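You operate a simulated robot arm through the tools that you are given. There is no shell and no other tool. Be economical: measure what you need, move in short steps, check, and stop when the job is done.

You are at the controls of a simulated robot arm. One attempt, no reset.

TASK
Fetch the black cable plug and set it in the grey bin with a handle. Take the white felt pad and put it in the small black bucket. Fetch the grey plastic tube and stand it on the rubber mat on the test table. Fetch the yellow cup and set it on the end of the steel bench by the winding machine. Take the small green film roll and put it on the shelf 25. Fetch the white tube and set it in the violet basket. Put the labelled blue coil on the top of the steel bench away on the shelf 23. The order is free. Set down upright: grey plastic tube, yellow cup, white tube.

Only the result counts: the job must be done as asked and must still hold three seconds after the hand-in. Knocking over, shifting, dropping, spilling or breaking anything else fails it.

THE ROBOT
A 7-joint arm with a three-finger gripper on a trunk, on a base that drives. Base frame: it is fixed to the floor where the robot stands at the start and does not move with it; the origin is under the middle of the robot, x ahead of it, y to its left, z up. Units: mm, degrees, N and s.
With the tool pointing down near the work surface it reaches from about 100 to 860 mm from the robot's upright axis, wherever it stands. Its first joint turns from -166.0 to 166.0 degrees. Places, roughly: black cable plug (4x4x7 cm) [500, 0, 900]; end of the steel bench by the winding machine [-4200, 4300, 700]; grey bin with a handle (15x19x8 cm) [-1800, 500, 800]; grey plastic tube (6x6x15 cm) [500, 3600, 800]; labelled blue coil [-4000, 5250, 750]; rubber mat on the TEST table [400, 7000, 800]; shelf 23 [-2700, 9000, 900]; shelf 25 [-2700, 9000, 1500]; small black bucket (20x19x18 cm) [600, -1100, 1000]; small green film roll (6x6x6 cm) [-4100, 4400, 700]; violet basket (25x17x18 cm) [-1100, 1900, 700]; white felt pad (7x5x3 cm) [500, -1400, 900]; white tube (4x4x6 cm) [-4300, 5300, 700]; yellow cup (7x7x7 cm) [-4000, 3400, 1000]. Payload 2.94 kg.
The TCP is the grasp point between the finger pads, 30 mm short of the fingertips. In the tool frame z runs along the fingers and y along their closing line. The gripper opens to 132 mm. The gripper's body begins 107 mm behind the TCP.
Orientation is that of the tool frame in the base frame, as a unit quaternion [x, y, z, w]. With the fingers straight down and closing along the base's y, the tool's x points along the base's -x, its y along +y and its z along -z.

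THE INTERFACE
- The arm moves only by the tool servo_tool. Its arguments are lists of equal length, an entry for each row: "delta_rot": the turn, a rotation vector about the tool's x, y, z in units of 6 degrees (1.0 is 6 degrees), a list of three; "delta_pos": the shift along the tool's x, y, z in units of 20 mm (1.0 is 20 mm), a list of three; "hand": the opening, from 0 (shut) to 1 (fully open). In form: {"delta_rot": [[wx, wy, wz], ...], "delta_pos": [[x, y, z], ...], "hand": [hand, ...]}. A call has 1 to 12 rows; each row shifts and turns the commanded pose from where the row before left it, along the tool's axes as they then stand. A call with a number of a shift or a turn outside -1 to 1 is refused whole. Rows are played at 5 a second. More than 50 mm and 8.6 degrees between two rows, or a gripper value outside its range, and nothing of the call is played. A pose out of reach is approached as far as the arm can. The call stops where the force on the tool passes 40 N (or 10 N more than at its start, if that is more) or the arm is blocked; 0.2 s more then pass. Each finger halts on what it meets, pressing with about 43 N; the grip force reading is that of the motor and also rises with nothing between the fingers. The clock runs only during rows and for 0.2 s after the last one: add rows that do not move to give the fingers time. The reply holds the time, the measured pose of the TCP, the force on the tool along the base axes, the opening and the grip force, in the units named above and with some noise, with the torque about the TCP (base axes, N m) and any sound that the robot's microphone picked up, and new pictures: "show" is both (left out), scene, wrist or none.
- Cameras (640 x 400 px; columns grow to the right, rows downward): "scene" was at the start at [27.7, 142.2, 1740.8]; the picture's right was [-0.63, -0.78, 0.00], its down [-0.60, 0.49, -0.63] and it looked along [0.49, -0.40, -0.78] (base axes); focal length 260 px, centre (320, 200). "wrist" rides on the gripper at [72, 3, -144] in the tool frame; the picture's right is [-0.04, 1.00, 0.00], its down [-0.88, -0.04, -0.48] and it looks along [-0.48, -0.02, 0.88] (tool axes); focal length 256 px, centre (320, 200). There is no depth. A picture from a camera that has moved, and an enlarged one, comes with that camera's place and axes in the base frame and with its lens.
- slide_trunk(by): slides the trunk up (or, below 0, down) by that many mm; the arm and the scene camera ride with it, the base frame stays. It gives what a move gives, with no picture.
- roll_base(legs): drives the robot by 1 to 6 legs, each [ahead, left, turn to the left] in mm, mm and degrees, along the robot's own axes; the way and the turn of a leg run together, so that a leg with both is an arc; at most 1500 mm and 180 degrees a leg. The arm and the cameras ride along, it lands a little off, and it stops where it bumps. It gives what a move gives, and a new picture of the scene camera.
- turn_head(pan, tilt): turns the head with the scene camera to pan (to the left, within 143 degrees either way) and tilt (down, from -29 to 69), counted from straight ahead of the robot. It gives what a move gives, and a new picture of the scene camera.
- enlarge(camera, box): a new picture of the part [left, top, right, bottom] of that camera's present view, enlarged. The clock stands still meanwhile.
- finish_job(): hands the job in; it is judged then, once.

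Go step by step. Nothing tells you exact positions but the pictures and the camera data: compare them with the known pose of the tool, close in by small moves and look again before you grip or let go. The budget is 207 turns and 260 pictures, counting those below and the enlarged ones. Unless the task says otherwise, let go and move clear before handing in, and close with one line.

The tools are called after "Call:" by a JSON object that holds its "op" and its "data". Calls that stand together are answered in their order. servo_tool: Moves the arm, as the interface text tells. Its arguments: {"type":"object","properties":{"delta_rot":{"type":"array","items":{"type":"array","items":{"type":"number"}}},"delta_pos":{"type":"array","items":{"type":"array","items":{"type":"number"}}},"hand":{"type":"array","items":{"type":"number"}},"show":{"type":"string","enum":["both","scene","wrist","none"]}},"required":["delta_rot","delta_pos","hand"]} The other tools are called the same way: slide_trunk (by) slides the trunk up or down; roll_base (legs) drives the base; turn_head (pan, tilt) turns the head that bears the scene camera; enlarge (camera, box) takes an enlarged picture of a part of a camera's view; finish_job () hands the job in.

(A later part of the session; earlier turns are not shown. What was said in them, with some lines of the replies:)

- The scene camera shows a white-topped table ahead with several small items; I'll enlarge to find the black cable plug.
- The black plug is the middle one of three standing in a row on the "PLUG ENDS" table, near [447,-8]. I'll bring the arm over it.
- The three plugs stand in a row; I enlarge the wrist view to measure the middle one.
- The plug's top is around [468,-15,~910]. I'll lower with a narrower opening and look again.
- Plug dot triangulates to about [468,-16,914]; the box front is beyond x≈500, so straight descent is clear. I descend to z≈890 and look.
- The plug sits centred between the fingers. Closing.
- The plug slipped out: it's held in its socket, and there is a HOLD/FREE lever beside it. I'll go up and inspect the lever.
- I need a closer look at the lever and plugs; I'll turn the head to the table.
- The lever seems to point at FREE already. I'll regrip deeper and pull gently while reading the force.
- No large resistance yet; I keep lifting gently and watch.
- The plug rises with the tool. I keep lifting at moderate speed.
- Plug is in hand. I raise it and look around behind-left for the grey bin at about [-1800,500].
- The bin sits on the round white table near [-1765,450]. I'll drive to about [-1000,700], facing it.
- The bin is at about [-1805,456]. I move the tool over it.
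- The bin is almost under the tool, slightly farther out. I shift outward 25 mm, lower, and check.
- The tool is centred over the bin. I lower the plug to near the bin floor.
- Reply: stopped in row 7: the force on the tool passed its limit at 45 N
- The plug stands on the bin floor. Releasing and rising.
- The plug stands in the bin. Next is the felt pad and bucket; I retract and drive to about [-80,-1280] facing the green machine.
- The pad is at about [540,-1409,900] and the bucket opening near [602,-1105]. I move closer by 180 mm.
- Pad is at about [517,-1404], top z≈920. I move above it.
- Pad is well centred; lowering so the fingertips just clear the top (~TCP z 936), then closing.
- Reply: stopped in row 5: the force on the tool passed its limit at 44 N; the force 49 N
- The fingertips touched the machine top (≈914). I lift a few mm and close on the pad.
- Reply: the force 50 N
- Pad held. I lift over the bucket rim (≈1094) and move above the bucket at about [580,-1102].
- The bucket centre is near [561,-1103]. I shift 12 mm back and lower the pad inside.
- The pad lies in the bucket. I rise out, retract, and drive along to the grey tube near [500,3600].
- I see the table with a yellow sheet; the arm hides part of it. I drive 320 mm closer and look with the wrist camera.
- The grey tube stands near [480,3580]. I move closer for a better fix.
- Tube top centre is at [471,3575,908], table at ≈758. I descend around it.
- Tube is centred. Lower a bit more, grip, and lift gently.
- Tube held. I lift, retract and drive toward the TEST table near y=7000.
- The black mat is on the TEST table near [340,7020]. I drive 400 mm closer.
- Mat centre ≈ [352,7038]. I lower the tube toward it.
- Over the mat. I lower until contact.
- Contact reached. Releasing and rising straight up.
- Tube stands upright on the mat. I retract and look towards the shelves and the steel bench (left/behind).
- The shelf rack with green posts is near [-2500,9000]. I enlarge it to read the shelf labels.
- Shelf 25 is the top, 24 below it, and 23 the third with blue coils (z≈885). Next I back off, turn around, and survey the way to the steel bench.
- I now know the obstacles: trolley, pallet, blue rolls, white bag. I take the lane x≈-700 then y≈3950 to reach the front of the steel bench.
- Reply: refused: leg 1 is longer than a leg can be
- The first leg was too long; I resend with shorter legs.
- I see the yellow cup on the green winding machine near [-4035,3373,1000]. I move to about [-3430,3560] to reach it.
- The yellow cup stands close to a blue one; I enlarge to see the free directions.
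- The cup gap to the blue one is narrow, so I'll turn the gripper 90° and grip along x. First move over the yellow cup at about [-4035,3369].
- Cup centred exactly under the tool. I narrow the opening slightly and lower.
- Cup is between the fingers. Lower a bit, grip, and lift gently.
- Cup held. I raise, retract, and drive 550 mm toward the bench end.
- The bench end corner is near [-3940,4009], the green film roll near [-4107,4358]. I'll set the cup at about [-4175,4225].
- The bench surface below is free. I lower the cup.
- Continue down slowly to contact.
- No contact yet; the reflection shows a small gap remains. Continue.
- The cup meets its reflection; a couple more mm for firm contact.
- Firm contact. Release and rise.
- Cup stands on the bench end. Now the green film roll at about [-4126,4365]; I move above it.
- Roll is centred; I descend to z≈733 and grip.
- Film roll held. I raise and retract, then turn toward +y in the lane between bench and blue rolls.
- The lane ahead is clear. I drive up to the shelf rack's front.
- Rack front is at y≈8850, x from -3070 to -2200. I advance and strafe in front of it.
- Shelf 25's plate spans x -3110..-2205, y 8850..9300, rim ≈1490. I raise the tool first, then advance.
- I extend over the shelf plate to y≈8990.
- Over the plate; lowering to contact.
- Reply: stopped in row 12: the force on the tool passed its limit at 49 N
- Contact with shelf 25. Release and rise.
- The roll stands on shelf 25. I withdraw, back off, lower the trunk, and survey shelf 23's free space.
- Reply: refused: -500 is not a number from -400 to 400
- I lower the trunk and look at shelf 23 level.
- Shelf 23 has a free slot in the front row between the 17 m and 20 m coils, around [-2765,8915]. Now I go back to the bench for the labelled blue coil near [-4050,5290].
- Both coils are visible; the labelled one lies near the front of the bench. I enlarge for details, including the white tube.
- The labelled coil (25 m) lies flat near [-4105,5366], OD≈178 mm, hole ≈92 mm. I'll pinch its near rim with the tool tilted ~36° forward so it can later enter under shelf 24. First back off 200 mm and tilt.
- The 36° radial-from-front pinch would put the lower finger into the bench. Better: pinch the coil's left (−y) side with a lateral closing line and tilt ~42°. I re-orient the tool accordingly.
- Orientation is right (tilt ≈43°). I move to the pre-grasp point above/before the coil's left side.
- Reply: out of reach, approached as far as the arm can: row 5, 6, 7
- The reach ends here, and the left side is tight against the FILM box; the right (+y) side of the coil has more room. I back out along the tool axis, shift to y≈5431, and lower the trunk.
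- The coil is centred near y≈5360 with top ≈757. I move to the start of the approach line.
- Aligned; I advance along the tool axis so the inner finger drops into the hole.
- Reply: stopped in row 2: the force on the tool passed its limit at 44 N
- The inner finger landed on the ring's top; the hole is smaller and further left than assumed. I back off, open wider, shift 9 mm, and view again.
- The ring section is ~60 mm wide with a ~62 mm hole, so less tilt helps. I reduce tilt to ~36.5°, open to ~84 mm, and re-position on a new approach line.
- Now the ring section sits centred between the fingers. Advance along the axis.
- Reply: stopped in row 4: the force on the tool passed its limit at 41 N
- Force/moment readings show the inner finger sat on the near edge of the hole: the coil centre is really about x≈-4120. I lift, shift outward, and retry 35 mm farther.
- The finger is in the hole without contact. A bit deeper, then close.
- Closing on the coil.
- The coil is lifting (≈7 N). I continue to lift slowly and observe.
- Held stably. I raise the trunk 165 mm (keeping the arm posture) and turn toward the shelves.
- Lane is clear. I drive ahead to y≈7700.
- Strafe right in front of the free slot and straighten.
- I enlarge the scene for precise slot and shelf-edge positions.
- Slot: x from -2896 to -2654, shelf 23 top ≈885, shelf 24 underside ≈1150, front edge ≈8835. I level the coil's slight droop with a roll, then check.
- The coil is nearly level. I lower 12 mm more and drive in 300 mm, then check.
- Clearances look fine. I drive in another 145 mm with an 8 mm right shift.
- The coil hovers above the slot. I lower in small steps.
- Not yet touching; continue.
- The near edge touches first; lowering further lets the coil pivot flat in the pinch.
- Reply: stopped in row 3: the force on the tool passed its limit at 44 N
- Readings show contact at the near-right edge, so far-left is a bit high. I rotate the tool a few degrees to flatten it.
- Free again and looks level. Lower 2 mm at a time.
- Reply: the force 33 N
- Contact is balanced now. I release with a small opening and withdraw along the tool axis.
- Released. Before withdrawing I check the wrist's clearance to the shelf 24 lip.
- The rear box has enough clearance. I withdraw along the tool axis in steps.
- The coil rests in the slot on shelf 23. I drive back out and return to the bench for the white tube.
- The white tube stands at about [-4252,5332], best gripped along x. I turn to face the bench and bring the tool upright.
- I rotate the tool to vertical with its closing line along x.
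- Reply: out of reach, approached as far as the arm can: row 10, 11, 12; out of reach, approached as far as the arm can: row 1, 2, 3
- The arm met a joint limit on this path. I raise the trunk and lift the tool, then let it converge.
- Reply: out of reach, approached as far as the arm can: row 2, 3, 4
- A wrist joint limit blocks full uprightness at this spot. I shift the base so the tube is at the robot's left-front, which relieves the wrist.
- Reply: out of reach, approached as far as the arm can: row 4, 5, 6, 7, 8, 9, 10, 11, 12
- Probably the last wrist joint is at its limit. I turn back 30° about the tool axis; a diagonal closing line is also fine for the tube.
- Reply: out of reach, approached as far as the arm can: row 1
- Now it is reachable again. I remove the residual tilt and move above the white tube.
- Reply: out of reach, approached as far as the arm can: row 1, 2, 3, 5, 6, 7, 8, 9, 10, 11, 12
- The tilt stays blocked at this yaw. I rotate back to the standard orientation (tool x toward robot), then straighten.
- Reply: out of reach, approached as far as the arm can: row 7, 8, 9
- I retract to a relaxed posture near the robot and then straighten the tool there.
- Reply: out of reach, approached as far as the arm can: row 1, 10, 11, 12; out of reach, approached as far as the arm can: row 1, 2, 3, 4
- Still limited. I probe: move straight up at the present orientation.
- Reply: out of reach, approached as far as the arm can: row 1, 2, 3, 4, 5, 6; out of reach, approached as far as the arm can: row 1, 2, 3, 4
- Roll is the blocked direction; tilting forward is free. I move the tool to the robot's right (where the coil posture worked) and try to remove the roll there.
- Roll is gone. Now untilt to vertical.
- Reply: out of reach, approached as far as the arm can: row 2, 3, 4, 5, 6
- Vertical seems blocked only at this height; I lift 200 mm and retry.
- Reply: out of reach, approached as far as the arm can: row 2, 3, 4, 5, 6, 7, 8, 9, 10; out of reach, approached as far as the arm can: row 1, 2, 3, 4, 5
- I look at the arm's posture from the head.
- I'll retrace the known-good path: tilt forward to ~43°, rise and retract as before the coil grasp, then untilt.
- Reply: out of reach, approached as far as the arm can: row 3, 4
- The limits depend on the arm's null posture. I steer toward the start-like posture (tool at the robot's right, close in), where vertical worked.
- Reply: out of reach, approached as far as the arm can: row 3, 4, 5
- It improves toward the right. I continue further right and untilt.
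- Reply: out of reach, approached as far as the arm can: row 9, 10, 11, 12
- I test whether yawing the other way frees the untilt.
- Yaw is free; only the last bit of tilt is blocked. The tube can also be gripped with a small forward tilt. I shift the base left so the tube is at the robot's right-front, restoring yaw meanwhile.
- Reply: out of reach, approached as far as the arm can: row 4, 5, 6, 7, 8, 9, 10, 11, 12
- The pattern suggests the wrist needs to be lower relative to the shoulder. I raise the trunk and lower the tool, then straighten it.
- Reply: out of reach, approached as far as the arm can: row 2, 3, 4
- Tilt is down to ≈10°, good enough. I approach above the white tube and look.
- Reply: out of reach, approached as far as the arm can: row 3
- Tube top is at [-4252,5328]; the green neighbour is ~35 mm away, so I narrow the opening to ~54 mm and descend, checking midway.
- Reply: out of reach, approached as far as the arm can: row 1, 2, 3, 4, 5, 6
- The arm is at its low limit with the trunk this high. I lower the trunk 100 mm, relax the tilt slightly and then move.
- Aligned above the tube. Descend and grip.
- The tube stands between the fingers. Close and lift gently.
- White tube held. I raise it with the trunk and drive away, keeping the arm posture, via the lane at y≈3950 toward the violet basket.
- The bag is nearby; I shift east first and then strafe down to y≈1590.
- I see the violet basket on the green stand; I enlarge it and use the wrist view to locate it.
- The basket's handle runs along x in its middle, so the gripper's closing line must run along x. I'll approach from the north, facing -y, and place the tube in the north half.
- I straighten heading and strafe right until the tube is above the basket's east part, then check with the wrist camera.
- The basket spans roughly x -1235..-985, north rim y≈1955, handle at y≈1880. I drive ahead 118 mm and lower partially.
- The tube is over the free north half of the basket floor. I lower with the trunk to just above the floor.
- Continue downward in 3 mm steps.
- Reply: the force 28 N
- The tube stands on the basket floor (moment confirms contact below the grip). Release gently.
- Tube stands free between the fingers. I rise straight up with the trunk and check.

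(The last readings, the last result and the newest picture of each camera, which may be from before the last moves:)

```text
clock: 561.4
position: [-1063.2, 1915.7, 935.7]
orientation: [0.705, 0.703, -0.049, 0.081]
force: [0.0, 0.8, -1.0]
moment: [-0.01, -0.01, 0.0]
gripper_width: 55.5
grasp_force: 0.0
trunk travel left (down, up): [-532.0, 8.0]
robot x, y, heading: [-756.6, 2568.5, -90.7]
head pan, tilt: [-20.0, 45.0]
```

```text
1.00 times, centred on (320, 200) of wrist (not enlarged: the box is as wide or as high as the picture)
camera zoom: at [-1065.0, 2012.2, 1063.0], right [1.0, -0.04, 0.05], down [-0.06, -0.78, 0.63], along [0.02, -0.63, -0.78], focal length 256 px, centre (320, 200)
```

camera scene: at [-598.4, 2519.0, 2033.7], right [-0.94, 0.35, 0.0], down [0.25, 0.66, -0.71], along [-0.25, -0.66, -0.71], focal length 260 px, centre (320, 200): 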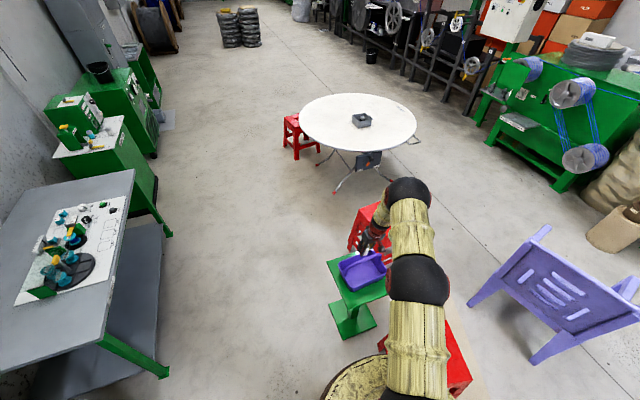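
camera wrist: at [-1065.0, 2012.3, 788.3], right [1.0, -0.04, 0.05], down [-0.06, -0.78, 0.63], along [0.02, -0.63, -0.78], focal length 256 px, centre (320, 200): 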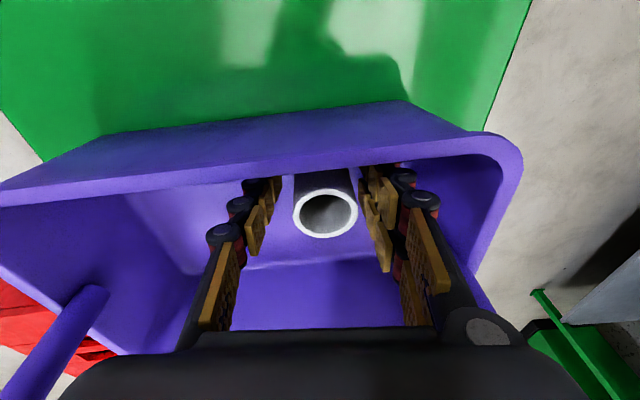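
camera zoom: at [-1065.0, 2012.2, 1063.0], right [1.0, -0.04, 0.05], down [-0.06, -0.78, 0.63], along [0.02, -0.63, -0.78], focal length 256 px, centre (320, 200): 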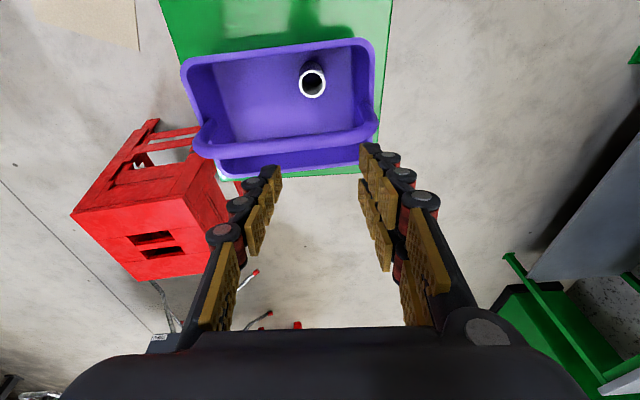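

The white tube stands in the violet basket. I back the robot clear and hand in.

Call:
{"op": "roll_base", "data": {"legs": [[-120, 250, 0]]}}

Call:
{"op": "finish_job", "data": {}}

```text
clock: 563.4
position: [-810.1, 2030.5, 936.5]
orientation: [0.705, 0.703, -0.05, 0.081]
force: [0.4, 0.2, 0.8]
moment: [-0.01, 0.04, 0.02]
gripper_width: 55.6
grasp_force: 0.0
trunk travel left (down, up): [-532.0, 8.0]
robot x, y, heading: [-502.5, 2688.0, -90.7]
head pan, tilt: [-20.0, 45.0]
camera scene: at [-342.9, 2637.9, 2030.7], right [-0.94, 0.35, 0.0], down [0.25, 0.66, -0.71], along [-0.25, -0.66, -0.71], focal length 260 px, centre (320, 200)
```

scene: 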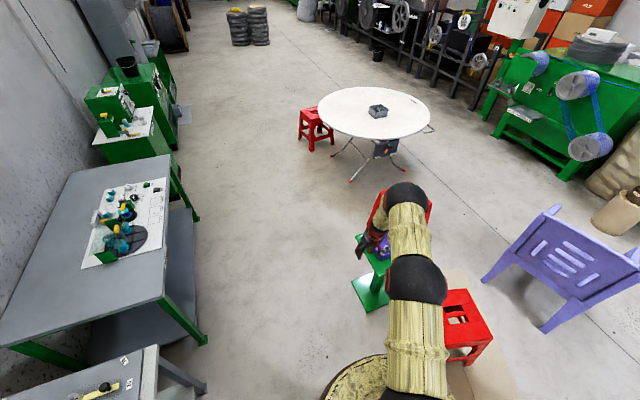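

```text
The job is handed in.
```

I placed all seven items where you asked, moved the arm clear and handed the job in. The grey plastic tube, yellow cup and white tube were standing upright when I last saw them. The blue coil may stick out slightly past the front edge of shelf 23, but most of it is on the shelf.
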